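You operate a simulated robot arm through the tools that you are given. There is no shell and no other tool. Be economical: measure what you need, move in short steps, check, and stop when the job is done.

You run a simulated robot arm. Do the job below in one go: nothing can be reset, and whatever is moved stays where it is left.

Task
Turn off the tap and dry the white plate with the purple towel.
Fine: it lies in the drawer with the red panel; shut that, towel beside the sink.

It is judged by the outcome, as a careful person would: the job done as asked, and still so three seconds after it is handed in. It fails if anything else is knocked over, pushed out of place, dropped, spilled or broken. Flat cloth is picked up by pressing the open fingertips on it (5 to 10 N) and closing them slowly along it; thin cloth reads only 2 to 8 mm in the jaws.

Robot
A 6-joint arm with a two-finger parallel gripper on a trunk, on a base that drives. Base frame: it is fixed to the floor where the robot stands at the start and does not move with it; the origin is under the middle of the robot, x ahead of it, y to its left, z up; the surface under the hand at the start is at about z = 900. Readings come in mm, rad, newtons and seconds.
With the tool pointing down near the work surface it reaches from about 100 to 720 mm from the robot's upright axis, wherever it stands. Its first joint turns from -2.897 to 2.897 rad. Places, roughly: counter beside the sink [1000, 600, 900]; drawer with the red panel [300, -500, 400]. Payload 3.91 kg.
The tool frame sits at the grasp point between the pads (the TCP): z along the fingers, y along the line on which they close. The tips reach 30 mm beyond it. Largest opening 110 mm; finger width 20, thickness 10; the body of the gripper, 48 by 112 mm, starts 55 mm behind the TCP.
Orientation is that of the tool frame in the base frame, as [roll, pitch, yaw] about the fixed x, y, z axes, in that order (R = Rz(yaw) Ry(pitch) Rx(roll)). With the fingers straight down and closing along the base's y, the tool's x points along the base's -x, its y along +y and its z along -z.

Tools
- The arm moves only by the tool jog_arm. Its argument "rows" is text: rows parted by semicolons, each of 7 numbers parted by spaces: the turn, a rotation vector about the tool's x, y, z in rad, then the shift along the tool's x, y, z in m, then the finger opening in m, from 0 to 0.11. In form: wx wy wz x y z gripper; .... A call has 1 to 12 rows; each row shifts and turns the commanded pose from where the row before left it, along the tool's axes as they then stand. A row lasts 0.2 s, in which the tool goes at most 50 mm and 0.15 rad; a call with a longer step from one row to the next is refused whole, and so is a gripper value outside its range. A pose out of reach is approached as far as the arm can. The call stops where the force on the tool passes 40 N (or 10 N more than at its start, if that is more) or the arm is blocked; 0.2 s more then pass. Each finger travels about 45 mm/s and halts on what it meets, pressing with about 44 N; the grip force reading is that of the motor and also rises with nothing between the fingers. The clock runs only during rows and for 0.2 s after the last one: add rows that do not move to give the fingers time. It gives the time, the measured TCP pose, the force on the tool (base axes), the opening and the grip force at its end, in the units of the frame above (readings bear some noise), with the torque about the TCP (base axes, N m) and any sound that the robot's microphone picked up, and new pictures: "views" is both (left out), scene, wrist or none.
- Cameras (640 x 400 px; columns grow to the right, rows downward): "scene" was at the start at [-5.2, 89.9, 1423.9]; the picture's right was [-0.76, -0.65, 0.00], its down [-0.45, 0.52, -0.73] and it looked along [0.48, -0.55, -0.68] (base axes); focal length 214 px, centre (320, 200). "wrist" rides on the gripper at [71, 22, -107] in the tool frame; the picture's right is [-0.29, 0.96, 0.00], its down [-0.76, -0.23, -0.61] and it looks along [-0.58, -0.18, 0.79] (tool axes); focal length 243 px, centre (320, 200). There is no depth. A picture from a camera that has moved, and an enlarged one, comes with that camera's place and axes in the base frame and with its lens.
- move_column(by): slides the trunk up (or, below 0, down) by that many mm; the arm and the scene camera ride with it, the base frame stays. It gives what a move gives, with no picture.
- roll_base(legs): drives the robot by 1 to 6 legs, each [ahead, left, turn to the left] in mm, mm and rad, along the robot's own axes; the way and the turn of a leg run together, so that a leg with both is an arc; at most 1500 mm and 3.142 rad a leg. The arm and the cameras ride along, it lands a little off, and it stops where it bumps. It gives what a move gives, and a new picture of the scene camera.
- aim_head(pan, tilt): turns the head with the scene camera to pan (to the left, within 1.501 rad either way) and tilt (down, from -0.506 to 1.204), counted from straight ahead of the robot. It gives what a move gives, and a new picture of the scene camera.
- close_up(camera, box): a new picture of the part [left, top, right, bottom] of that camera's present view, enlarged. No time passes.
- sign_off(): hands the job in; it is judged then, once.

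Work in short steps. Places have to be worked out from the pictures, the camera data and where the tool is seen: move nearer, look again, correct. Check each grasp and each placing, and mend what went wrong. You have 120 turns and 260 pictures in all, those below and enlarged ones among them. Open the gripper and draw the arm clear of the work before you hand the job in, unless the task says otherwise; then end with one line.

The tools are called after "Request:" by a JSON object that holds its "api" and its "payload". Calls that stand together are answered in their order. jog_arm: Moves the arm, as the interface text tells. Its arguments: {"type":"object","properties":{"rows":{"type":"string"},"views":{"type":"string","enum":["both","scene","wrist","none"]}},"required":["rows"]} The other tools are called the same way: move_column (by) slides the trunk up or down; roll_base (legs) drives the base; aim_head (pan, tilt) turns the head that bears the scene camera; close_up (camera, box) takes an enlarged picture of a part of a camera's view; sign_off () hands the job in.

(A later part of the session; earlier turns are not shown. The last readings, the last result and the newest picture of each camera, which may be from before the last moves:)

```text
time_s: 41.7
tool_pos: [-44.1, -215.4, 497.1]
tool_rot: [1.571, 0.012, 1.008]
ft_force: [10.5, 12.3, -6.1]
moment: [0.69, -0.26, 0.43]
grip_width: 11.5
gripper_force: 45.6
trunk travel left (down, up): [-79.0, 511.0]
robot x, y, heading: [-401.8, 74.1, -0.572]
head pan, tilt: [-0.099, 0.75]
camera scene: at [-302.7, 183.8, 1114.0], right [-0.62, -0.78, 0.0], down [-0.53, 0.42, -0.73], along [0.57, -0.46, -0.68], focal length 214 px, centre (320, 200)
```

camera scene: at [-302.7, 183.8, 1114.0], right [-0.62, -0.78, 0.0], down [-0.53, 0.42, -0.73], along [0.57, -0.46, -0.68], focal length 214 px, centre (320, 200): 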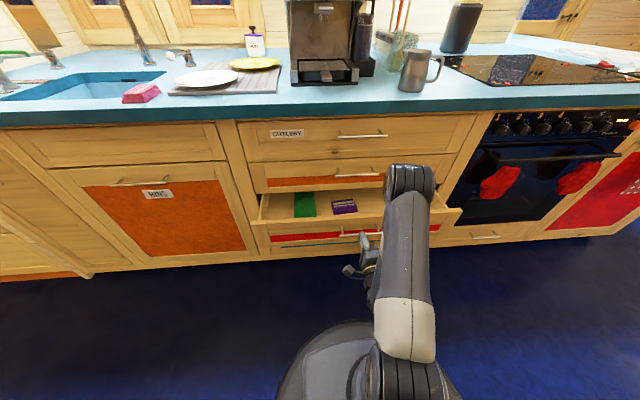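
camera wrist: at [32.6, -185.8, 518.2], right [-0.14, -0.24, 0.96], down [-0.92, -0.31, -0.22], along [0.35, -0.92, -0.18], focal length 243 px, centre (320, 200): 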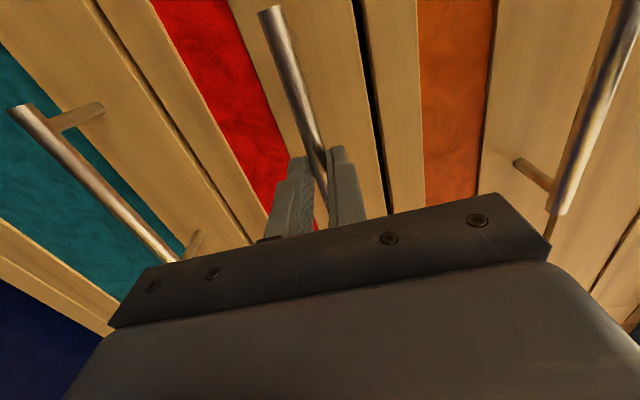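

The drawer is opening; a green and a purple item show. I pull further.

Request:
{"api": "roll_base", "payload": {"legs": [[-170, 0, 0]]}}

Request:
{"api": "close_up", "payload": {"camera": "scene", "box": [240, 160, 480, 280]}}

```text
time_s: 43.2
tool_pos: [-188.7, -120.7, 497.1]
tool_rot: [1.571, 0.009, 1.014]
ft_force: [19.3, 25.7, -2.3]
moment: [0.57, -0.27, 0.16]
grip_width: 11.8
gripper_force: 45.3
trunk travel left (down, up): [-79.0, 511.0]
robot x, y, heading: [-544.5, 165.6, -0.573]
head pan, tilt: [-0.099, 0.75]
camera scene: at [-446.9, 278.0, 1113.8], right [-0.62, -0.78, 0.0], down [-0.53, 0.42, -0.73], along [0.57, -0.46, -0.68], focal length 214 px, centre (320, 200)
```

scene: 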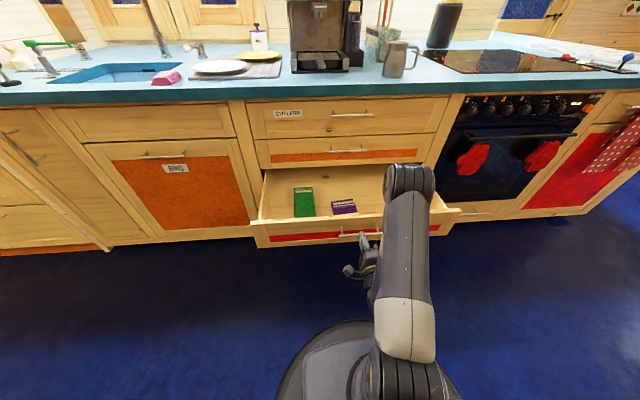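

```text
2.67 times, centred on (360, 220) of scene
camera zoom: at [-446.9, 278.0, 1113.8], right [-0.62, -0.78, 0.0], down [-0.53, 0.42, -0.73], along [0.57, -0.46, -0.68], focal length 572 px, centre (213, 147)
```

zoom: 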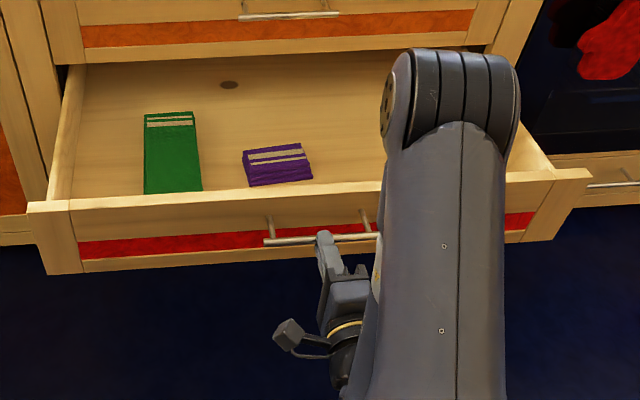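

The purple towel lies folded in the drawer next to a green one. I release the handle and back off.

Request:
{"api": "jog_arm", "payload": {"rows": "0 0 0 0 0 0 0.02;0 0 0 0 0 0 0.05;0 0 0 0 0 0 0.08;0 0 0 0 0 0 0.08;0 0 0 0 0 0 0.08", "views": "wrist"}}

Request:
{"api": "roll_base", "payload": {"legs": [[-120, 0, 0]]}}

Request:
{"api": "move_column", "payload": {"by": 350}}

```text
time_s: 44.4
tool_pos: [-188.0, -120.8, 497.0]
tool_rot: [1.571, 0.009, 1.013]
ft_force: [0.1, 1.2, 0.4]
moment: [0.02, -0.02, 0.0]
grip_width: 79.8
gripper_force: 0.1
trunk travel left (down, up): [-79.0, 511.0]
robot x, y, heading: [-545.8, 164.7, -0.573]
head pan, tilt: [-0.099, 0.75]
camera wrist: at [-242.6, -5.3, 517.0], right [-0.15, -0.24, 0.96], down [-0.92, -0.33, -0.22], along [0.37, -0.92, -0.17], focal length 243 px, centre (320, 200)
```

wrist: 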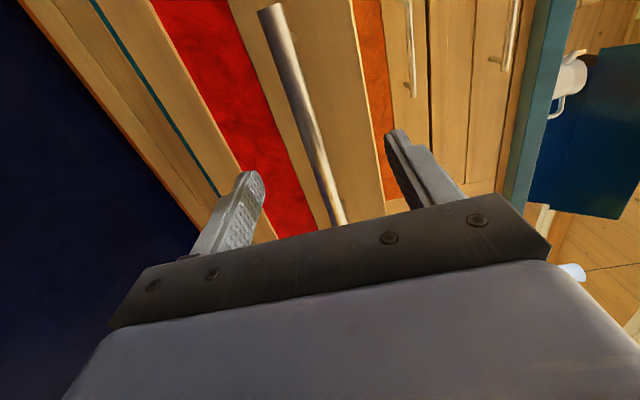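

```text
time_s: 45.6
tool_pos: [-288.6, -56.6, 496.5]
tool_rot: [1.571, 0.008, 1.013]
ft_force: [-0.5, -0.1, -0.2]
moment: [-0.01, -0.02, 0.02]
grip_width: 80.1
gripper_force: 0.1
trunk travel left (down, up): [-79.0, 511.0]
robot x, y, heading: [-644.4, 230.4, -0.574]
head pan, tilt: [-0.099, 0.75]
camera scene: at [-547.9, 341.7, 1114.0], right [-0.62, -0.78, 0.0], down [-0.53, 0.42, -0.73], along [0.57, -0.45, -0.68], focal length 214 px, centre (320, 200)
```

scene: 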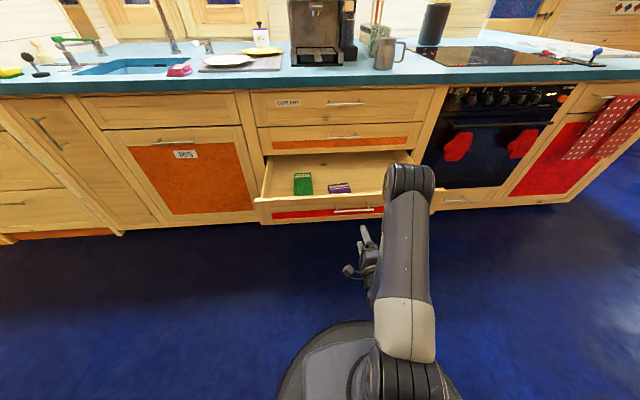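

```text
time_s: 49.1
tool_pos: [-288.2, -56.8, 846.3]
tool_rot: [1.572, 0.008, 1.014]
ft_force: [0.5, -0.4, 0.5]
moment: [0.03, 0.0, 0.0]
grip_width: 80.0
gripper_force: 0.1
trunk travel left (down, up): [-429.0, 161.0]
robot x, y, heading: [-645.1, 230.8, -0.574]
head pan, tilt: [-0.099, 0.75]
```

Now I turn the hand to point down, high in front of the drawer.

Request:
{"api": "jog_arm", "payload": {"rows": "0.15 0 0 0 0 0 0.08;0.15 0 0 0 0 0 0.08;0.15 0 0 0 0 0 0.08;0.15 0 0 0 0 0 0.08;0.15 0 0 0 0 0 0.08;0.15 0 0 0 0 0 0.08;0.15 0 0 0 0 0 0.08;0.15 0 0 0 0 0 0.08;0.15 0 0 0 0 0 0.08;0.15 0 0 0 0 0 0.08;0.07 0 0 0 0 0 0.08", "views": "both"}}

```text
time_s: 51.5
tool_pos: [-280.4, -48.0, 847.7]
tool_rot: [2.99, -0.037, 1.044]
ft_force: [-0.3, 0.0, 0.6]
moment: [0.01, 0.01, 0.0]
grip_width: 79.9
gripper_force: 0.0
out of reach, approached as far as the arm can: row 7, 8
trunk travel left (down, up): [-429.0, 161.0]
robot x, y, heading: [-648.3, 228.2, -0.569]
head pan, tilt: [-0.099, 0.75]
camera scene: at [-547.9, 341.7, 1464.0], right [-0.62, -0.78, 0.0], down [-0.53, 0.42, -0.73], along [0.57, -0.45, -0.68], focal length 214 px, centre (320, 200)
camera wrist: at [-244.1, 5.7, 958.4], right [0.67, -0.73, 0.13], down [-0.67, -0.51, 0.54], along [-0.33, -0.45, -0.83], focal length 243 px, centre (320, 200)
```

scene: 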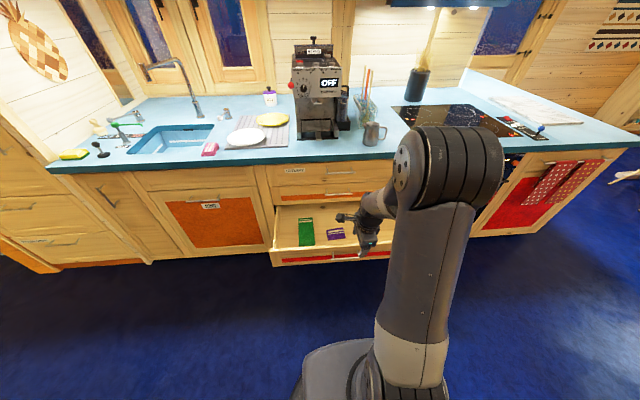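
wrist: 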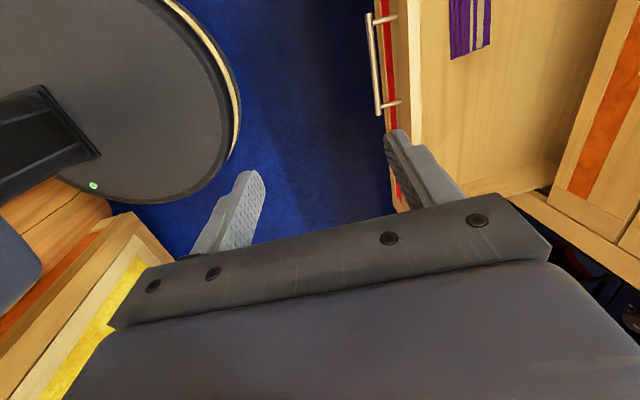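

I drive ahead 250 mm so that the towel comes within comfortable reach and straighten the hand.

Request:
{"api": "roll_base", "payload": {"legs": [[250, 0, 0]]}}

Request:
{"api": "jog_arm", "payload": {"rows": "0.15 0 0 0 0.03 0 0.1;0 0 -0.0 0 0.03 0 0.1;0 0.037 0 0 0.03 0 0.1;0 0 0 0 0 0 0.1", "views": "both"}}

```text
time_s: 53.3
tool_pos: [-68.8, -182.4, 848.2]
tool_rot: [2.988, -0.037, 1.049]
ft_force: [-0.6, -0.3, -0.1]
moment: [-0.01, 0.01, 0.04]
grip_width: 80.0
gripper_force: 0.1
trunk travel left (down, up): [-429.0, 161.0]
robot x, y, heading: [-434.8, 94.3, -0.567]
head pan, tilt: [-0.099, 0.75]
camera scene: at [-337.5, 207.0, 1464.0], right [-0.62, -0.79, 0.0], down [-0.54, 0.42, -0.73], along [0.57, -0.45, -0.68], focal length 214 px, centre (320, 200)
```

scene: 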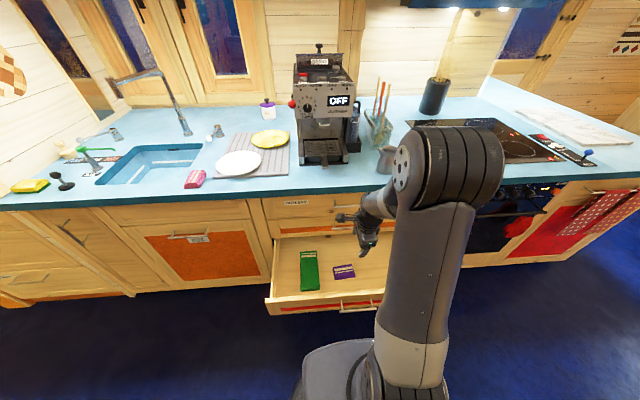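

```text
time_s: 54.3
tool_pos: [10.8, -226.8, 851.3]
tool_rot: [3.138, -0.076, 1.045]
ft_force: [0.1, 0.1, -0.3]
moment: [-0.01, -0.01, 0.01]
grip_width: 99.9
gripper_force: 0.1
trunk travel left (down, up): [-429.0, 161.0]
robot x, y, heading: [-435.3, 96.3, -0.565]
head pan, tilt: [-0.099, 0.75]
camera scene: at [-337.2, 206.8, 1464.0], right [-0.62, -0.79, 0.0], down [-0.54, 0.42, -0.73], along [0.57, -0.45, -0.68], focal length 214 px, centre (320, 200)
camera wrist: at [59.2, -184.2, 963.2], right [0.68, -0.73, -0.02], down [-0.6, -0.58, 0.55], along [-0.41, -0.36, -0.84], focal length 243 px, centre (320, 200)
```

scene: 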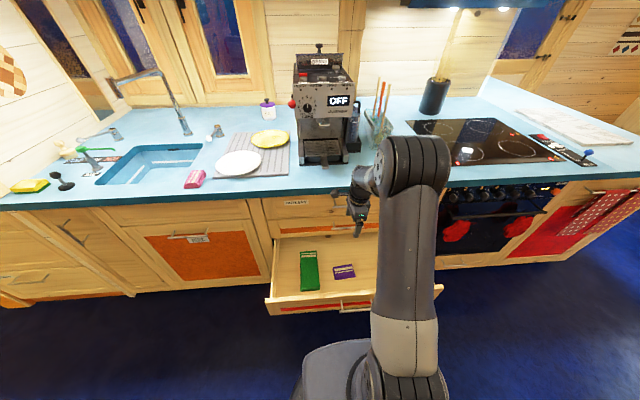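
wrist: 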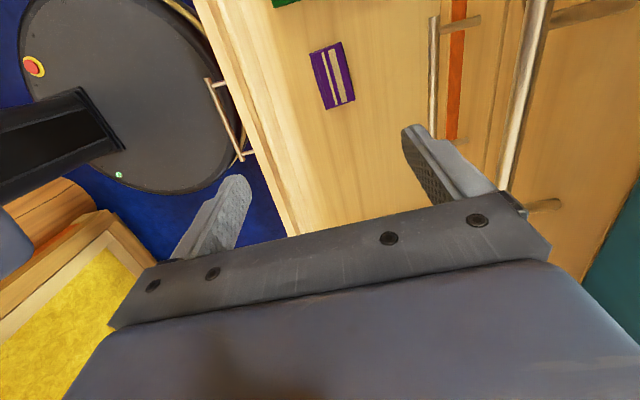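

Towel top triangulates to about (24, -235, 425). I level the hand, centre over it and lower the trunk.

Request:
{"api": "jog_arm", "payload": {"rows": "0 -0.076 0.03 0 0.015 0 0.1;0 0 0 0 0 0 0.1", "views": "none"}}

Request:
{"api": "move_column", "payload": {"by": -260}}

Request:
{"api": "jog_arm", "payload": {"rows": "0 0 0 0 0 0 0.1", "views": "both"}}

```text
time_s: 54.9
tool_pos: [23.5, -236.1, 852.0]
tool_rot: [3.14, 0.003, 1.015]
ft_force: [-1.1, -0.4, 1.4]
moment: [0.01, -0.02, 0.02]
grip_width: 100.0
gripper_force: 0.0
trunk travel left (down, up): [-429.0, 161.0]
robot x, y, heading: [-433.8, 97.9, -0.57]
head pan, tilt: [-0.099, 0.75]
```

```text
time_s: 57.5
tool_pos: [22.6, -235.1, 590.3]
tool_rot: [3.138, 0.003, 1.016]
ft_force: [0.3, -0.6, -0.6]
moment: [0.01, -0.04, 0.0]
grip_width: 100.1
gripper_force: 0.0
trunk travel left (down, up): [-169.0, 421.0]
robot x, y, heading: [-435.3, 97.3, -0.568]
head pan, tilt: [-0.099, 0.75]
```

```text
time_s: 58.0
tool_pos: [23.3, -234.0, 593.0]
tool_rot: [3.139, 0.002, 1.017]
ft_force: [-0.4, 0.7, 0.0]
moment: [0.01, 0.02, 0.03]
grip_width: 100.2
gripper_force: 0.0
trunk travel left (down, up): [-169.0, 421.0]
robot x, y, heading: [-435.3, 95.7, -0.565]
head pan, tilt: [-0.099, 0.75]
camera scene: at [-337.4, 207.0, 1204.0], right [-0.62, -0.79, 0.0], down [-0.54, 0.42, -0.73], along [0.57, -0.45, -0.68], focal length 214 px, centre (320, 200)
camera wrist: at [77.4, -186.2, 697.5], right [0.66, -0.75, 0.0], down [-0.6, -0.52, 0.61], along [-0.46, -0.4, -0.79], focal length 243 px, centre (320, 200)
```

scene: 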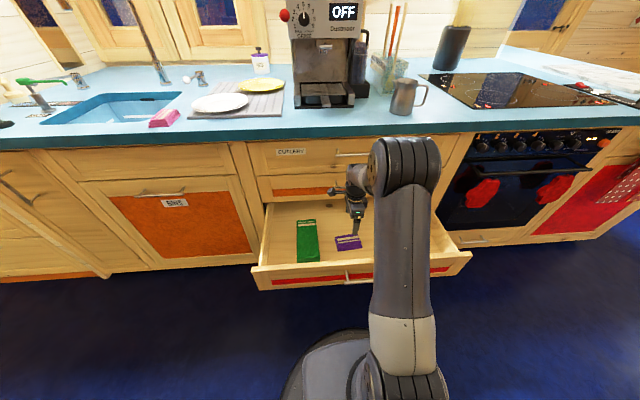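
wrist: 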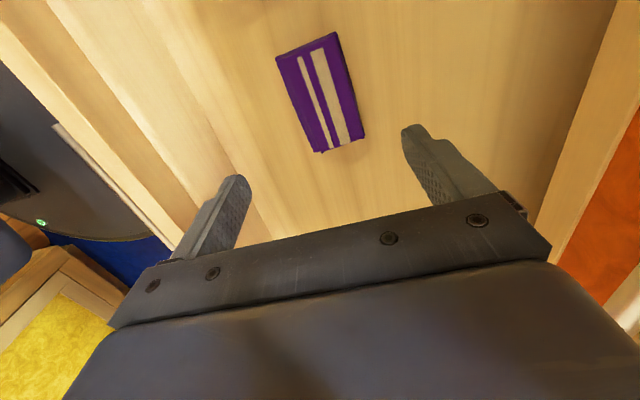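

Corners give towel centre near (24, -237), 107 x 57 mm, top about z 430. I align, set a 35 mm opening and descend to just above it.

Request:
{"api": "jog_arm", "payload": {"rows": "0 0 -0.06 0 0 0.03 0.07;0 0 0 0 0.002 0.04 0.035;0 0 0 0 0 0.03 0.035;0 0 0 0 0 0.02 0.035;0 0 0 0 0 0 0.035", "views": "both"}}

Request:
{"api": "close_up", "payload": {"camera": "scene", "box": [260, 170, 420, 280]}}

```text
time_s: 59.1
tool_pos: [24.6, -237.7, 473.1]
tool_rot: [3.139, 0.001, 1.076]
ft_force: [0.6, -0.3, -0.3]
moment: [0.01, 0.03, 0.01]
grip_width: 35.0
gripper_force: 0.1
trunk travel left (down, up): [-169.0, 421.0]
robot x, y, heading: [-438.5, 97.9, -0.57]
head pan, tilt: [-0.099, 0.75]
camera scene: at [-337.4, 207.0, 1204.0], right [-0.62, -0.79, 0.0], down [-0.54, 0.42, -0.73], along [0.57, -0.45, -0.68], focal length 214 px, centre (320, 200)
camera wrist: at [75.5, -185.4, 579.7], right [0.7, -0.71, 0.0], down [-0.56, -0.56, 0.61], along [-0.43, -0.43, -0.79], focal length 243 px, centre (320, 200)
```

scene: 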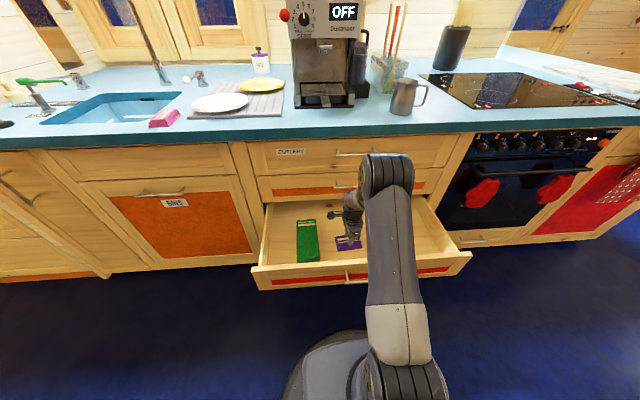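
wrist: 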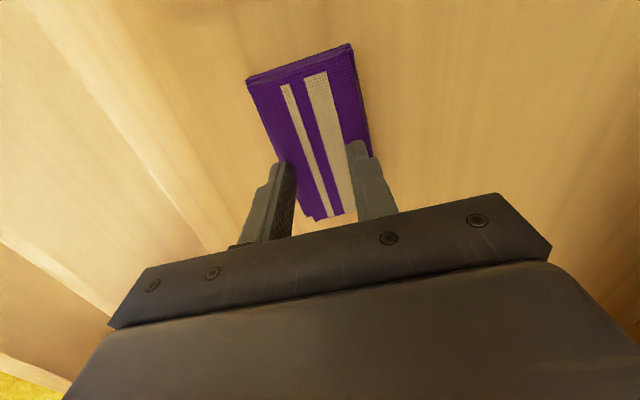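

```text
3.64 times, centred on (340, 225) of scene
camera zoom: at [-337.4, 207.0, 1204.0], right [-0.62, -0.79, 0.0], down [-0.54, 0.42, -0.73], along [0.57, -0.45, -0.68], focal length 780 px, centre (247, 109)
```

zoom: 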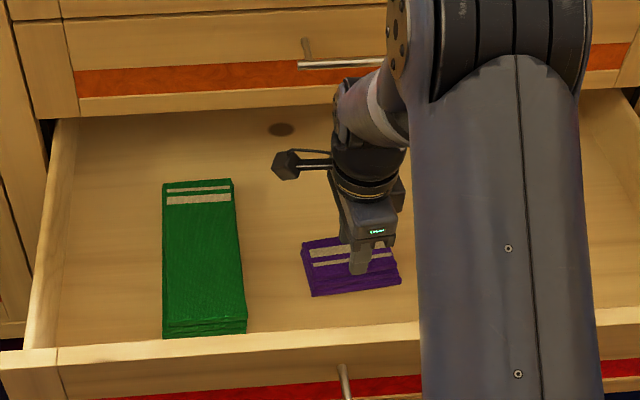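

Fingertips are just above the towel. I lower in small steps watching the force.

Request:
{"api": "jog_arm", "payload": {"rows": "0 0 0 0 0.003 0.005 0.035;0 0 0 0 0 0.005 0.035;0 0 0 0 0 0 0.035", "views": "none"}}

```text
time_s: 59.7
tool_pos: [32.7, -243.1, 472.0]
tool_rot: [3.122, 0.003, 1.077]
ft_force: [0.6, 0.8, 19.2]
moment: [0.24, 0.29, -0.04]
grip_width: 35.3
gripper_force: 0.0
trunk travel left (down, up): [-169.0, 421.0]
robot x, y, heading: [-438.3, 96.0, -0.567]
head pan, tilt: [-0.099, 0.75]
stopped in row 2: the force on the tool passed its limit at 47 N (the readings are from after the stop); the commanded pose is now the measured one
```

Strong contact earlier than expected; I look.

Request:
{"api": "jog_arm", "payload": {"rows": "0 0 0 0 0 -0.002 0.035;0 0 0 0 0 0 0.035", "views": "wrist"}}

Request:
{"api": "close_up", "payload": {"camera": "scene", "box": [300, 180, 400, 270]}}

```text
time_s: 60.3
tool_pos: [30.9, -240.1, 472.5]
tool_rot: [3.127, 0.004, 1.074]
ft_force: [-2.0, -4.6, 15.0]
moment: [-0.01, 0.2, 0.04]
grip_width: 34.8
gripper_force: 0.0
trunk travel left (down, up): [-169.0, 421.0]
robot x, y, heading: [-433.2, 96.8, -0.568]
head pan, tilt: [-0.099, 0.75]
camera wrist: at [80.9, -188.5, 578.6], right [0.7, -0.71, 0.01], down [-0.57, -0.55, 0.61], along [-0.42, -0.44, -0.79], focal length 243 px, centre (320, 200)
```

wrist: 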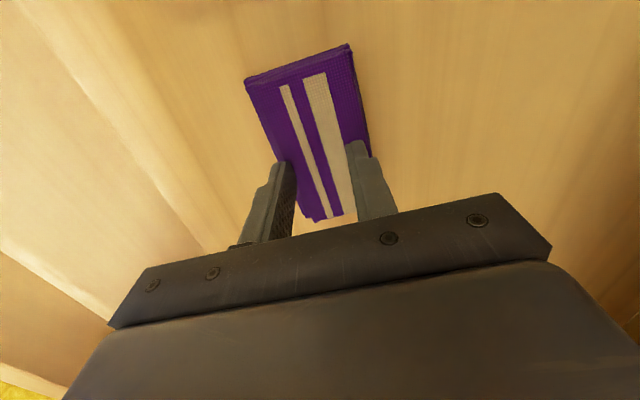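

```text
4.44 times, centred on (350, 225) of scene
camera zoom: at [-338.1, 207.2, 1204.0], right [-0.62, -0.79, 0.0], down [-0.54, 0.42, -0.73], along [0.57, -0.45, -0.68], focal length 953 px, centre (187, 89)
```

zoom: 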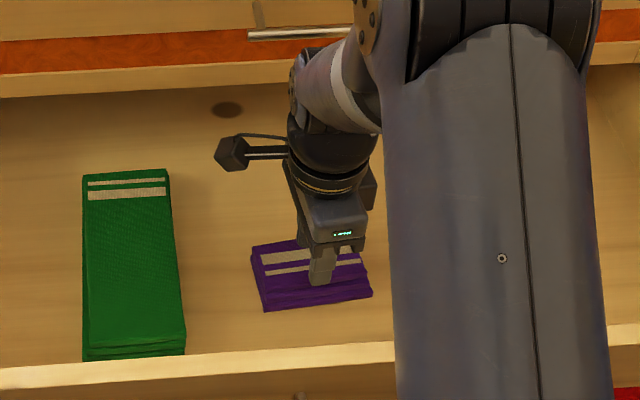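

The tips do rest on the towel (top near z 442), 15 N. I ease to about 8 N and close slowly.

Request:
{"api": "jog_arm", "payload": {"rows": "0 0 0 0 0 -0.001 0.035;0 0 0 0 0 0 0.035", "views": "none"}}

```text
time_s: 60.9
tool_pos: [30.7, -241.6, 473.0]
tool_rot: [3.129, 0.004, 1.078]
ft_force: [-1.3, -2.2, 9.6]
moment: [0.02, 0.15, 0.0]
grip_width: 34.7
gripper_force: 0.1
trunk travel left (down, up): [-169.0, 421.0]
robot x, y, heading: [-433.3, 97.6, -0.571]
head pan, tilt: [-0.099, 0.75]
```

Request:
{"api": "jog_arm", "payload": {"rows": "0 0 0 0 0 0 0.031;0 0 0 0 0 0 0.027;0 0 0 0 0 0 0.023;0 0 0 0 0 0 0.019;0 0 0 0 0 0 0.015;0 0 0 0 0 0 0.011;0 0 0 0 0 0 0.007;0 0 0 0 0 0 0.003;0 0 0 0 0 0 0.0;0 0 0 0 0 0 0;0 0 0 0 0 0 0", "views": "wrist"}}

```text
time_s: 63.3
tool_pos: [32.0, -240.5, 473.7]
tool_rot: [3.127, 0.003, 1.077]
ft_force: [0.7, -1.4, 3.7]
moment: [-0.02, -0.02, -0.02]
grip_width: 0.0
gripper_force: 37.9
trunk travel left (down, up): [-169.0, 421.0]
robot x, y, heading: [-438.3, 96.4, -0.57]
head pan, tilt: [-0.099, 0.75]
camera wrist: at [81.1, -188.2, 578.9], right [0.7, -0.71, 0.01], down [-0.57, -0.55, 0.61], along [-0.42, -0.44, -0.79], focal length 243 px, centre (320, 200)
```

wrist: 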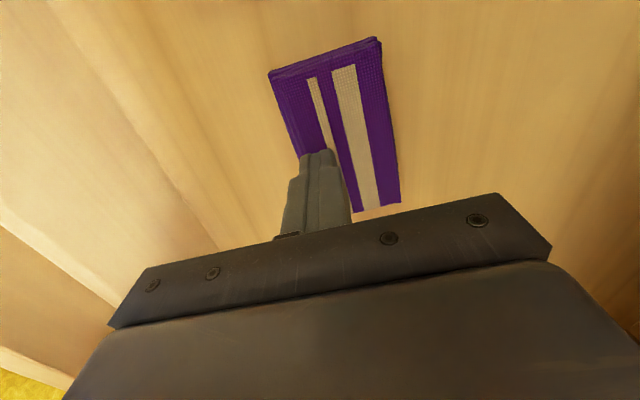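

The towel just slid forward; the jaws closed empty. Its centre is now about (47, -248); I lift, recentre on it and press again.

Request:
{"api": "jog_arm", "payload": {"rows": "0 0 0 0 0 -0.02 0.03;0 0 0 0 0.0165 0 0.03;0 0 0 0 0 0.012 0.03;0 0 0 0 0 0.003 0.03;0 0 0 0 0 0 0.03;0 0 0 0 0 0 0.03", "views": "wrist"}}

```text
time_s: 64.7
tool_pos: [46.5, -249.2, 479.1]
tool_rot: [3.128, 0.004, 1.078]
ft_force: [-0.1, -0.6, -0.4]
moment: [0.01, -0.05, -0.02]
grip_width: 30.0
gripper_force: 0.1
trunk travel left (down, up): [-169.0, 421.0]
robot x, y, heading: [-433.9, 97.9, -0.568]
head pan, tilt: [-0.099, 0.75]
camera wrist: at [95.6, -197.1, 584.5], right [0.7, -0.71, 0.01], down [-0.57, -0.55, 0.61], along [-0.42, -0.44, -0.79], focal length 243 px, centre (320, 200)
```

wrist: 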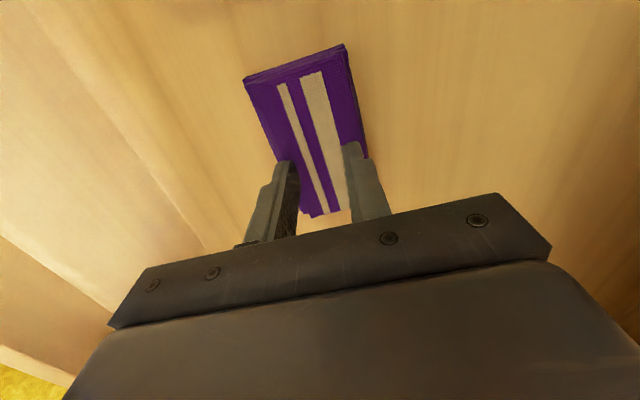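

Fingers are centred. I press down to about 10 N.

Request:
{"api": "jog_arm", "payload": {"rows": "0 0 0 0 0.002 0.004 0.028;0 0 0 0 0 0.002 0.028;0 0 0 0 0 0 0.028", "views": "none"}}

```text
time_s: 65.5
tool_pos: [47.8, -250.2, 474.1]
tool_rot: [3.128, 0.002, 1.077]
ft_force: [-0.3, 2.0, 5.0]
moment: [0.1, 0.07, -0.03]
grip_width: 28.7
gripper_force: 0.3
trunk travel left (down, up): [-169.0, 421.0]
robot x, y, heading: [-434.5, 97.5, -0.564]
head pan, tilt: [-0.099, 0.75]
```

Request:
{"api": "jog_arm", "payload": {"rows": "0 0 0 0 0 0.001 0.028;0 0 0 0 0 0.0005 0.025;0 0 0 0 0 0 0.022;0 0 0 0 0 0 0.019;0 0 0 0 0 0 0.016;0 0 0 0 0 0 0.013;0 0 0 0 0 0 0.01;0 0 0 0 0 0 0.007;0 0 0 0 0 0 0.004;0 0 0 0 0 0 0.001;0 0 0 0 0 0 0;0 0 0 0 0 0 0", "views": "wrist"}}

```text
time_s: 68.1
tool_pos: [48.1, -250.0, 471.3]
tool_rot: [3.126, 0.005, 1.078]
ft_force: [-0.1, -2.7, 28.6]
moment: [-0.05, -0.03, -0.04]
grip_width: 0.0
gripper_force: 37.7
trunk travel left (down, up): [-169.0, 421.0]
robot x, y, heading: [-430.7, 99.4, -0.569]
head pan, tilt: [-0.099, 0.75]
camera wrist: at [96.9, -198.2, 578.2], right [0.7, -0.71, 0.02], down [-0.57, -0.55, 0.61], along [-0.42, -0.44, -0.79], focal length 243 px, centre (320, 200)
```

wrist: 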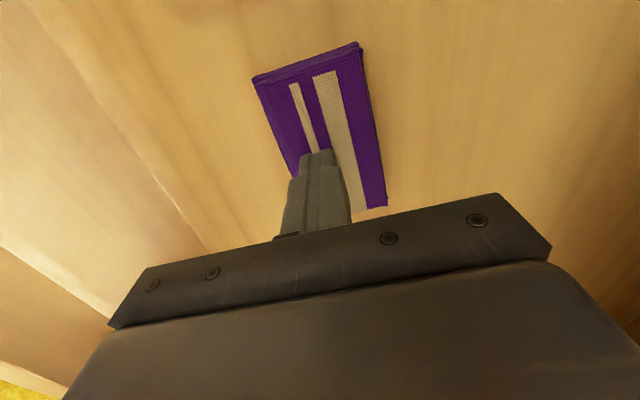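

Empty again: the folded packet is stiff and doesn't bunch. I'll instead straddle its 57 mm width and squeeze it from the sides.

Request:
{"api": "jog_arm", "payload": {"rows": "0 0 0 0 0 -0.03 0.03;0 0 0 0 0.008 0 0.06;0 0 0 0 0 0 0.095;0 0 0 0 0 0 0.095;0 0 0 0 0 0.025 0.095;0 0 0 0 0 0.008 0.095;0 0 0 0 0 0.005 0.095;0 0 0 0 0 0 0.095", "views": "wrist"}}

Request:
{"api": "close_up", "payload": {"camera": "scene", "box": [300, 180, 400, 270]}}

```text
time_s: 69.9
tool_pos: [55.1, -254.4, 464.1]
tool_rot: [3.128, 0.004, 1.076]
ft_force: [-0.2, 0.4, -0.2]
moment: [0.04, 0.03, 0.01]
grip_width: 94.6
gripper_force: 0.1
trunk travel left (down, up): [-169.0, 421.0]
robot x, y, heading: [-436.6, 97.7, -0.573]
head pan, tilt: [-0.099, 0.75]
camera wrist: at [105.1, -202.3, 570.1], right [0.7, -0.71, 0.01], down [-0.57, -0.55, 0.61], along [-0.42, -0.44, -0.79], focal length 243 px, centre (320, 200)
```

wrist: 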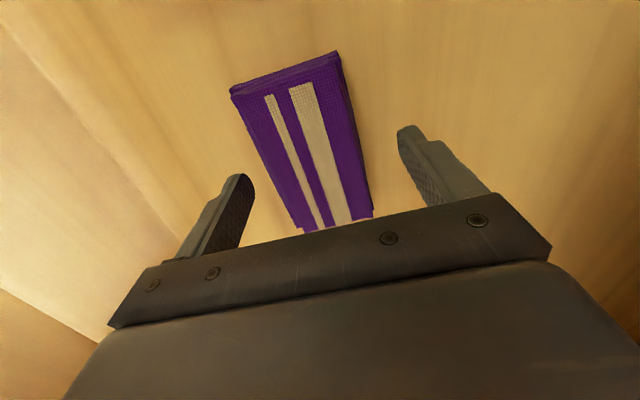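

```text
4.44 times, centred on (350, 225) of scene
camera zoom: at [-337.4, 206.9, 1204.0], right [-0.62, -0.79, 0.0], down [-0.54, 0.42, -0.73], along [0.57, -0.45, -0.68], focal length 953 px, centre (187, 89)
```

zoom: 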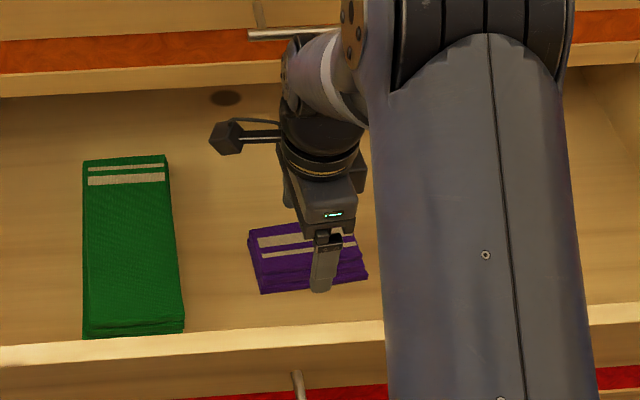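

Fingers straddle the packet. I lower 5 mm more and close.

Request:
{"api": "jog_arm", "payload": {"rows": "0 0 0 0 0 0.004 0.095;0 0 0 0 0 0.002 0.085;0 0 0 0 0 0 0.075;0 0 0 0 0 0 0.065;0 0 0 0 0 0 0.055;0 0 0 0 0 0 0.045;0 0 0 0 0 0 0.035;0 0 0 0 0 0 0.025;0 0 0 0 0 0 0.015;0 0 0 0 0 0 0.005;0 0 0 0 0 0 0;0 0 0 0 0 0 0", "views": "wrist"}}

Request:
{"api": "close_up", "payload": {"camera": "scene", "box": [300, 180, 400, 270]}}

```text
time_s: 72.5
tool_pos: [56.2, -256.1, 457.0]
tool_rot: [3.129, 0.002, 1.077]
ft_force: [-0.6, 0.0, 0.7]
moment: [0.0, 0.04, 0.0]
grip_width: 66.3
gripper_force: 44.2
trunk travel left (down, up): [-169.0, 421.0]
robot x, y, heading: [-438.9, 96.8, -0.569]
head pan, tilt: [-0.099, 0.75]
camera wrist: at [104.9, -203.4, 563.3], right [0.7, -0.71, 0.01], down [-0.57, -0.55, 0.61], along [-0.42, -0.44, -0.79], focal length 243 px, centre (320, 200)
```

wrist: 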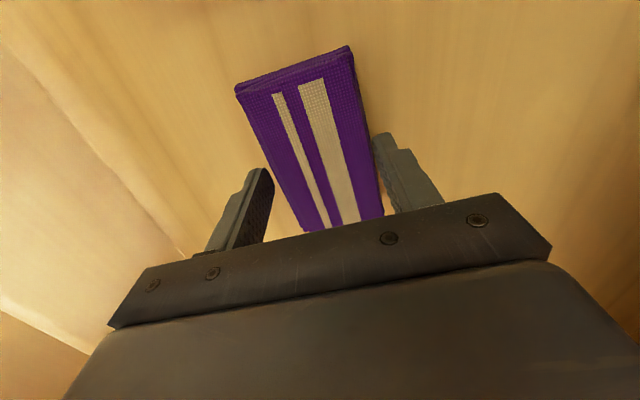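

```text
4.44 times, centred on (350, 225) of scene
camera zoom: at [-337.4, 206.9, 1204.0], right [-0.62, -0.79, 0.0], down [-0.54, 0.42, -0.73], along [0.57, -0.45, -0.68], focal length 953 px, centre (187, 89)
```

zoom: 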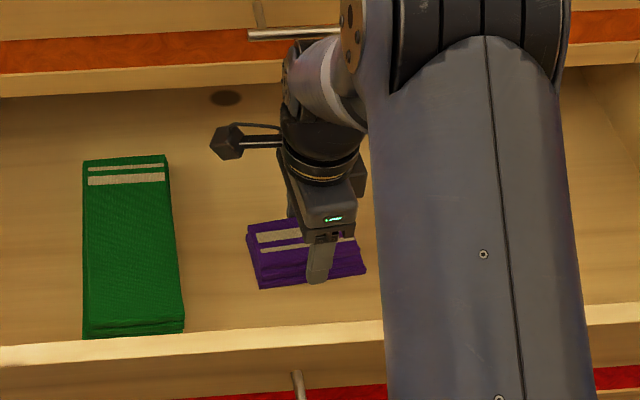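

The packet is held at 66 mm with 44 N. I lift it a little and check.

Request:
{"api": "jog_arm", "payload": {"rows": "0 0 0 0 0 -0.01 0;0 0 0 0 0 -0.02 0;0 0 0 0 0 -0.03 0;0 0 0 0 0 -0.03 0;0 0 0 0 0 0 0", "views": "wrist"}}

Request:
{"api": "close_up", "payload": {"camera": "scene", "box": [280, 170, 420, 290]}}

```text
time_s: 73.7
tool_pos: [54.3, -254.1, 546.8]
tool_rot: [3.129, 0.002, 1.076]
ft_force: [0.1, 0.1, -0.8]
moment: [0.01, -0.01, 0.0]
grip_width: 66.3
gripper_force: 44.5
trunk travel left (down, up): [-169.0, 421.0]
robot x, y, heading: [-434.7, 100.2, -0.57]
head pan, tilt: [-0.099, 0.75]
camera wrist: at [103.6, -201.3, 652.5], right [0.7, -0.71, 0.01], down [-0.57, -0.55, 0.61], along [-0.42, -0.44, -0.79], focal length 243 px, centre (320, 200)
```

wrist: 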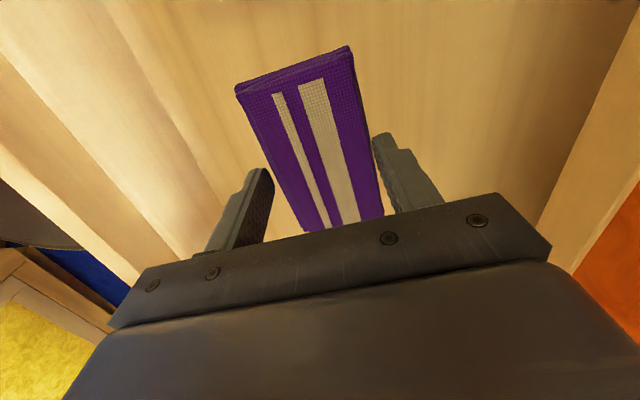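

```text
3.33 times, centred on (350, 230) of scene
camera zoom: at [-337.4, 206.9, 1204.0], right [-0.62, -0.79, 0.0], down [-0.54, 0.42, -0.73], along [0.57, -0.45, -0.68], focal length 715 px, centre (220, 100)
```

zoom: 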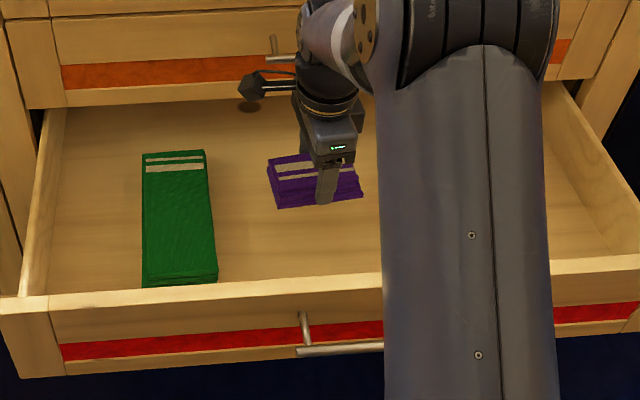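

Towel held. I draw the hand back within the drawer, away from the handles above, then go up.

Request:
{"api": "jog_arm", "payload": {"rows": "0 0 0 0 -0.035 0 0;0 0 0 0 -0.035 0 0;0 0 0 0 0 -0.04 0;0 0 0 0 0 -0.04 0;0 0 0 0 0 -0.03 0;0 0 0 0 0 0 0", "views": "none"}}

Request:
{"api": "move_column", "payload": {"by": 400}}

Request:
{"api": "aim_head", "payload": {"pan": 0.1, "tilt": 0.7}}

```text
time_s: 75.1
tool_pos: [-9.6, -219.8, 656.4]
tool_rot: [3.129, 0.002, 1.077]
ft_force: [0.0, -0.5, -0.7]
moment: [0.0, 0.0, 0.01]
grip_width: 65.9
gripper_force: 43.9
trunk travel left (down, up): [-169.0, 421.0]
robot x, y, heading: [-435.6, 94.4, -0.567]
head pan, tilt: [-0.099, 0.75]
```

```text
time_s: 78.9
tool_pos: [-10.1, -221.2, 1056.4]
tool_rot: [3.128, 0.003, 1.077]
ft_force: [0.2, -1.4, 0.3]
moment: [0.0, 0.02, 0.02]
grip_width: 66.1
gripper_force: 43.8
trunk travel left (down, up): [-569.0, 21.0]
robot x, y, heading: [-435.3, 99.5, -0.569]
head pan, tilt: [-0.099, 0.75]
```

```text
time_s: 79.7
tool_pos: [-9.1, -219.7, 1055.5]
tool_rot: [3.127, 0.003, 1.077]
ft_force: [0.7, -0.2, -0.2]
moment: [0.02, 0.0, 0.0]
grip_width: 66.1
gripper_force: 43.7
trunk travel left (down, up): [-569.0, 21.0]
robot x, y, heading: [-431.1, 96.2, -0.57]
head pan, tilt: [0.099, 0.7]
camera scene: at [-326.7, 219.8, 1608.2], right [-0.45, -0.89, 0.0], down [-0.57, 0.29, -0.76], along [0.68, -0.35, -0.64], focal length 214 px, centre (320, 200)
```

scene: 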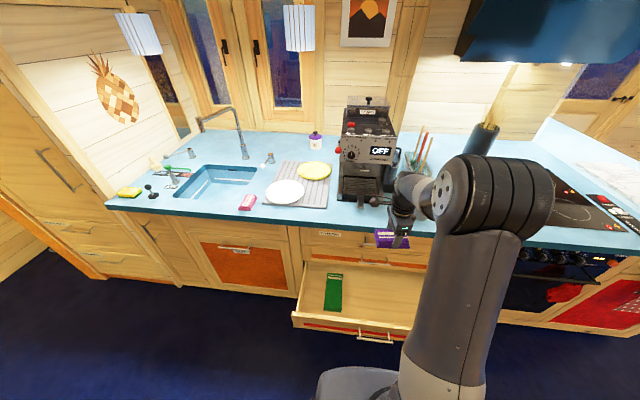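

Towel is held over the aisle. I drive left past the drawer, then ahead to the counter in front of the plate's left side.

Request:
{"api": "roll_base", "payload": {"legs": [[0, 553, 0], [370, 0, 0]]}}

Request:
{"api": "aim_head", "payload": {"pan": -0.25, "tilt": 0.9}}

Request:
{"api": "jog_arm", "payload": {"rows": "0 0 0 0 0 0 0", "views": "wrist"}}

```text
time_s: 84.9
tool_pos: [605.3, 23.0, 1054.9]
tool_rot: [3.129, 0.003, 1.052]
ft_force: [0.7, -1.0, -1.1]
moment: [0.0, 0.01, -0.02]
grip_width: 66.0
gripper_force: 44.2
trunk travel left (down, up): [-569.0, 21.0]
robot x, y, heading: [187.7, 347.2, -0.59]
head pan, tilt: [0.099, 0.7]
camera scene: at [299.1, 470.1, 1608.2], right [-0.47, -0.88, 0.0], down [-0.57, 0.3, -0.76], along [0.67, -0.36, -0.64], focal length 214 px, centre (320, 200)
```

scene: 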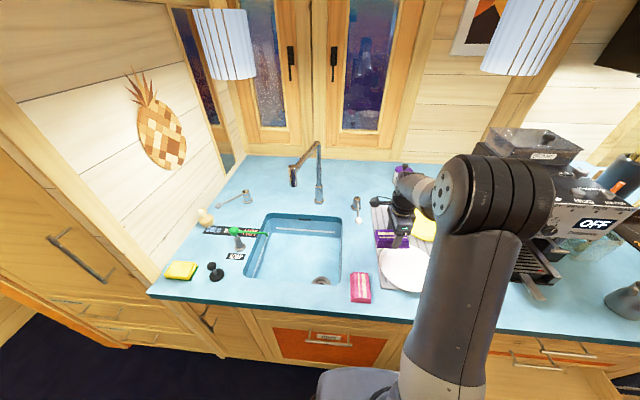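

```text
time_s: 85.7
tool_pos: [606.6, 23.3, 1054.9]
tool_rot: [3.128, 0.003, 1.053]
ft_force: [0.1, -0.4, 0.7]
moment: [-0.01, 0.02, 0.01]
grip_width: 66.3
gripper_force: 43.4
trunk travel left (down, up): [-569.0, 21.0]
robot x, y, heading: [190.1, 349.8, -0.588]
head pan, tilt: [-0.25, 0.901]
camera scene: at [274.3, 454.1, 1592.1], right [-0.74, -0.67, 0.0], down [-0.52, 0.58, -0.62], along [0.41, -0.46, -0.78], focal length 214 px, centre (320, 200)
```

scene: 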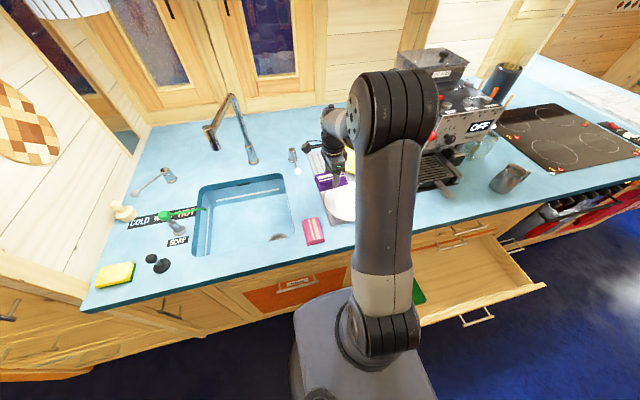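

```text
time_s: 86.1
tool_pos: [605.3, 22.4, 1055.0]
tool_rot: [3.128, 0.003, 1.053]
ft_force: [-0.1, 1.2, -0.9]
moment: [-0.02, 0.01, -0.02]
grip_width: 66.3
gripper_force: 44.2
trunk travel left (down, up): [-569.0, 21.0]
robot x, y, heading: [192.0, 352.8, -0.592]
head pan, tilt: [-0.25, 0.901]
camera wrist: at [656.7, 74.0, 1161.7], right [0.69, -0.73, 0.01], down [-0.58, -0.54, 0.61], along [-0.43, -0.43, -0.79], focal length 243 px, centre (320, 200)
```

wrist: 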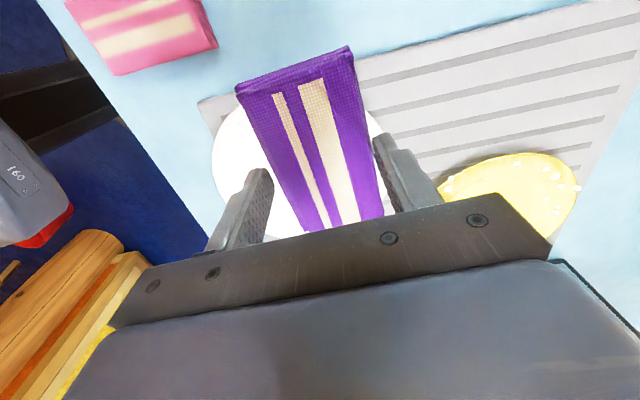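

Towel is above the plate region. I shift the hand left over the sink to see the plate clearly before wiping.

Request:
{"api": "jog_arm", "payload": {"rows": "0 0 0 0.045 0 0 0;0 0 0 0.045 0 0 0;0 0 0 0.045 0 0 0;0 0 0 0.045 0 0 0;0 0 0 0 0 0 0", "views": "wrist"}}

Request:
{"api": "close_up", "payload": {"camera": "scene", "box": [280, 120, 420, 260]}}

Request:
{"api": "close_up", "payload": {"camera": "wrist", "box": [120, 0, 500, 240]}}

```text
time_s: 87.3
tool_pos: [693.9, 177.0, 1054.2]
tool_rot: [3.129, 0.003, 1.052]
ft_force: [0.2, 0.7, 0.7]
moment: [-0.02, 0.04, 0.02]
grip_width: 66.2
gripper_force: 44.2
trunk travel left (down, up): [-569.0, 21.0]
robot x, y, heading: [186.0, 349.8, -0.591]
head pan, tilt: [-0.25, 0.901]
camera wrist: at [745.5, 228.0, 1160.9], right [0.69, -0.73, 0.01], down [-0.58, -0.54, 0.61], along [-0.43, -0.43, -0.79], focal length 243 px, centre (320, 200)
```

wrist: 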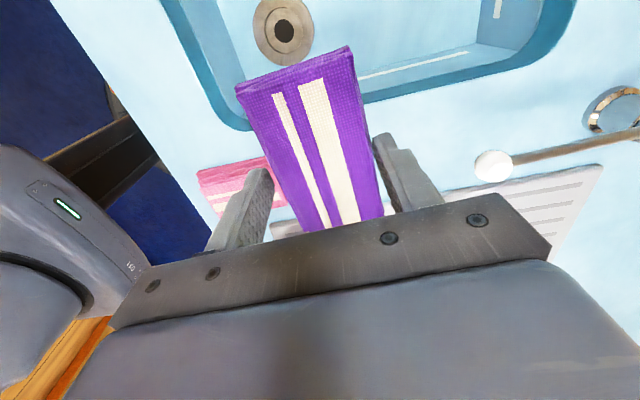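

```text
2.86 times, centred on (350, 190) of scene
camera zoom: at [274.4, 454.3, 1592.1], right [-0.75, -0.67, 0.0], down [-0.52, 0.58, -0.62], along [0.41, -0.46, -0.78], focal length 613 px, centre (234, 229)
```

zoom: 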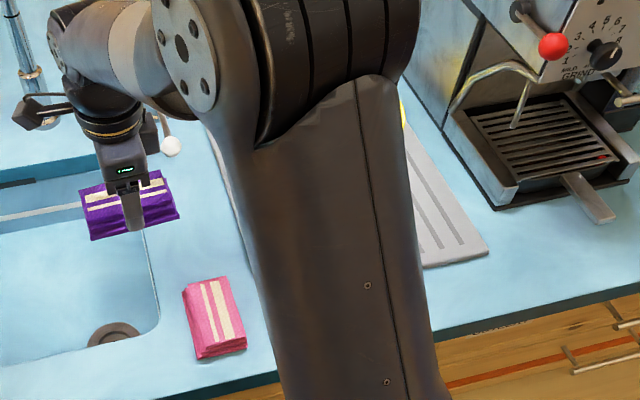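

```text
1.67 times, centred on (310, 120) of wrist
camera zoom: at [745.5, 228.0, 1160.9], right [0.69, -0.73, 0.01], down [-0.58, -0.54, 0.61], along [-0.43, -0.43, -0.79], focal length 404 px, centre (337, 333)
```

zoom: 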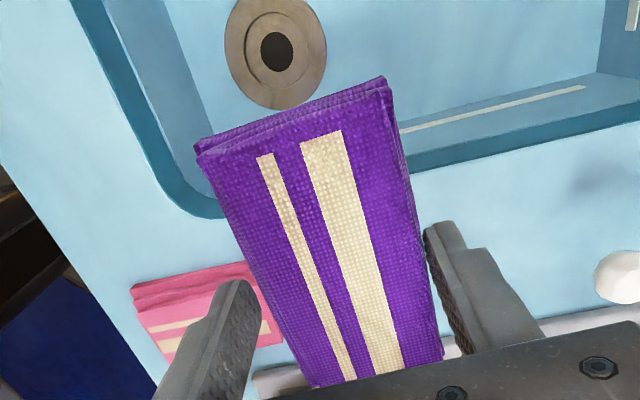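

I bring the towel over the plate centre (about (543, -22)) and lower to just above it.

Request:
{"api": "jog_arm", "payload": {"rows": "0 0 0 -0.045 -0.006 0 0;0 0 0 -0.045 -0.006 0 0;0 0 0 -0.045 -0.006 0 0;0 0 0 -0.045 -0.006 0 0;0 0 0 -0.045 -0.005 0 0;0 0 0 -0.023 -0.003 0.03 0;0 0 0 0 0 0.03 0;0 0 0 0 0 0.012 0;0 0 0 0 0 0 0", "views": "both"}}

Request:
{"api": "close_up", "payload": {"camera": "wrist", "box": [120, 0, 500, 240]}}

```text
time_s: 89.3
tool_pos: [544.8, -20.2, 980.7]
tool_rot: [3.129, 0.003, 1.054]
ft_force: [0.0, 0.1, -0.4]
moment: [0.02, -0.01, 0.0]
grip_width: 66.2
gripper_force: 43.6
trunk travel left (down, up): [-569.0, 21.0]
robot x, y, heading: [189.7, 353.2, -0.593]
head pan, tilt: [-0.25, 0.901]
camera scene: at [274.2, 454.0, 1592.1], right [-0.75, -0.67, 0.0], down [-0.52, 0.58, -0.62], along [0.41, -0.46, -0.78], focal length 214 px, centre (320, 200)
camera wrist: at [596.5, 29.9, 1086.7], right [0.69, -0.73, 0.01], down [-0.58, -0.54, 0.61], along [-0.43, -0.43, -0.79], focal length 243 px, centre (320, 200)
```

scene: 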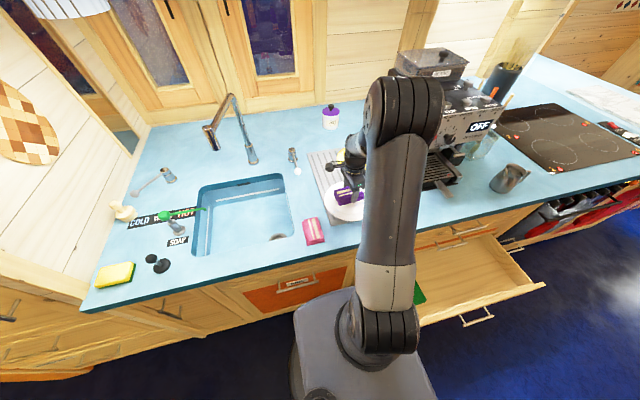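
wrist: 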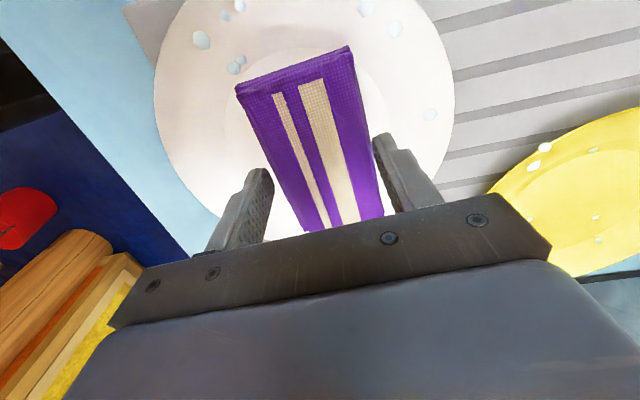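

```text
1.67 times, centred on (310, 120) of wrist
camera zoom: at [596.5, 29.9, 1086.7], right [0.69, -0.73, 0.01], down [-0.58, -0.54, 0.61], along [-0.43, -0.43, -0.79], focal length 404 px, centre (337, 333)
```

zoom: 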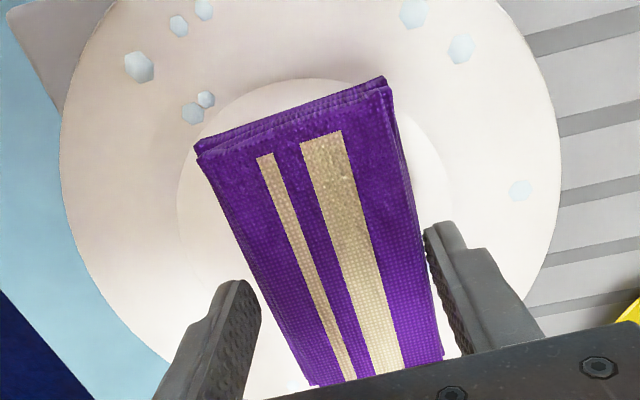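

Water beads are clearly visible on the plate (centre about (532, -24), radius 107). I lower the towel gently at the centre to find contact.

Request:
{"api": "jog_arm", "payload": {"rows": "0 0 0 -0.003 -0.009 0.01 0;0 0 0 0 0 0.01 0;0 0 0 0 0 0.005 0;0 0 0 0 0 0 0", "views": "none"}}

```text
time_s: 90.1
tool_pos: [535.8, -19.9, 965.5]
tool_rot: [3.12, 0.007, 1.053]
ft_force: [-2.1, 7.2, 19.8]
moment: [-0.02, 0.53, -0.32]
grip_width: 66.2
gripper_force: 44.2
trunk travel left (down, up): [-569.0, 21.0]
robot x, y, heading: [186.8, 350.1, -0.59]
head pan, tilt: [-0.25, 0.901]
stopped in row 3: the force on the tool passed its limit at 46 N (the readings are from after the stop); the commanded pose is now the measured one
```

Contact at TCP z about 966. I ease the pressure and look.

Request:
{"api": "jog_arm", "payload": {"rows": "0 0 0 0 0 -0.0015 0;0 0 0 0 0 0 0", "views": "wrist"}}

Request:
{"api": "close_up", "payload": {"camera": "scene", "box": [300, 150, 400, 240]}}

```text
time_s: 90.7
tool_pos: [536.4, -19.3, 962.5]
tool_rot: [3.12, 0.007, 1.053]
ft_force: [1.2, 3.1, 13.7]
moment: [-0.03, 0.22, -0.2]
grip_width: 66.2
gripper_force: 43.9
trunk travel left (down, up): [-569.0, 21.0]
robot x, y, heading: [188.4, 349.3, -0.594]
head pan, tilt: [-0.25, 0.901]
camera wrist: at [587.2, 31.9, 1070.0], right [0.69, -0.73, 0.02], down [-0.58, -0.54, 0.61], along [-0.43, -0.43, -0.79], focal length 243 px, centre (320, 200)
```

wrist: 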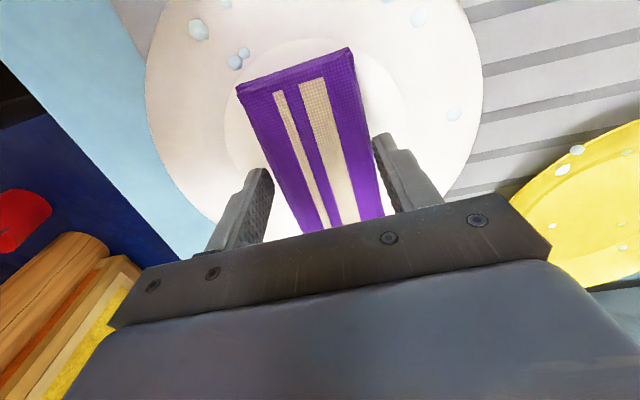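

```text
4.44 times, centred on (350, 195) of scene
camera zoom: at [273.8, 455.3, 1592.0], right [-0.74, -0.67, 0.0], down [-0.52, 0.58, -0.62], along [0.41, -0.46, -0.78], focal length 953 px, centre (187, 222)
```

zoom: 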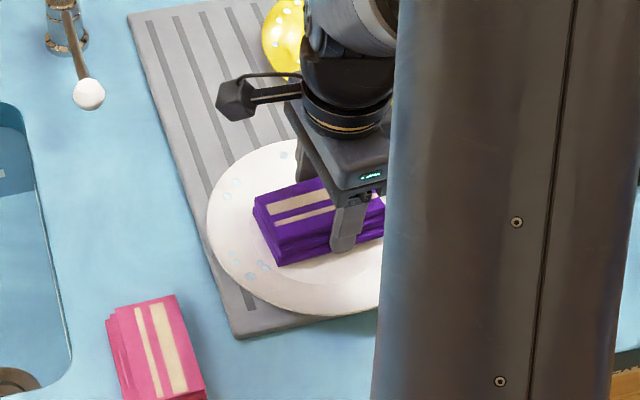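

At the centre the towel sits in the plate. I lift slightly, and go over the left rim with light contact to see whether the beads wipe off.

Request:
{"api": "jog_arm", "payload": {"rows": "0 0 0 0 0 -0.012 0;0 0 0 0.03 0 0 0;0 0 0 0.025 0 0 0;0 0 0 0 0 0.003 0;0 0 0 0 0 0 0", "views": "wrist"}}

```text
time_s: 91.9
tool_pos: [563.7, 28.9, 973.0]
tool_rot: [3.123, 0.005, 1.053]
ft_force: [0.8, -1.0, -0.4]
moment: [0.02, 0.03, 0.01]
grip_width: 66.2
gripper_force: 43.6
trunk travel left (down, up): [-569.0, 21.0]
robot x, y, heading: [186.8, 350.9, -0.595]
head pan, tilt: [-0.25, 0.901]
camera wrist: at [613.7, 80.0, 1078.6], right [0.69, -0.73, 0.02], down [-0.58, -0.54, 0.61], along [-0.43, -0.43, -0.79], focal length 243 px, centre (320, 200)
```

wrist: 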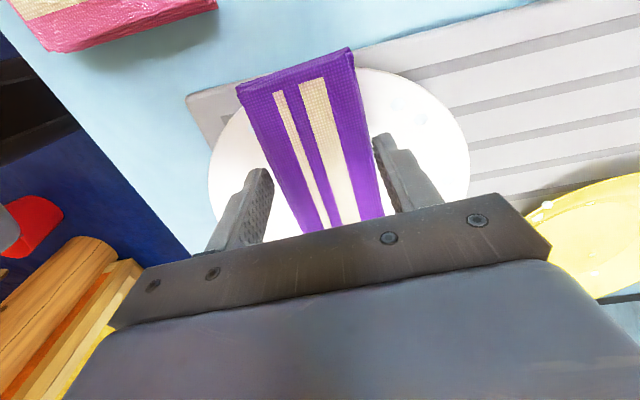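

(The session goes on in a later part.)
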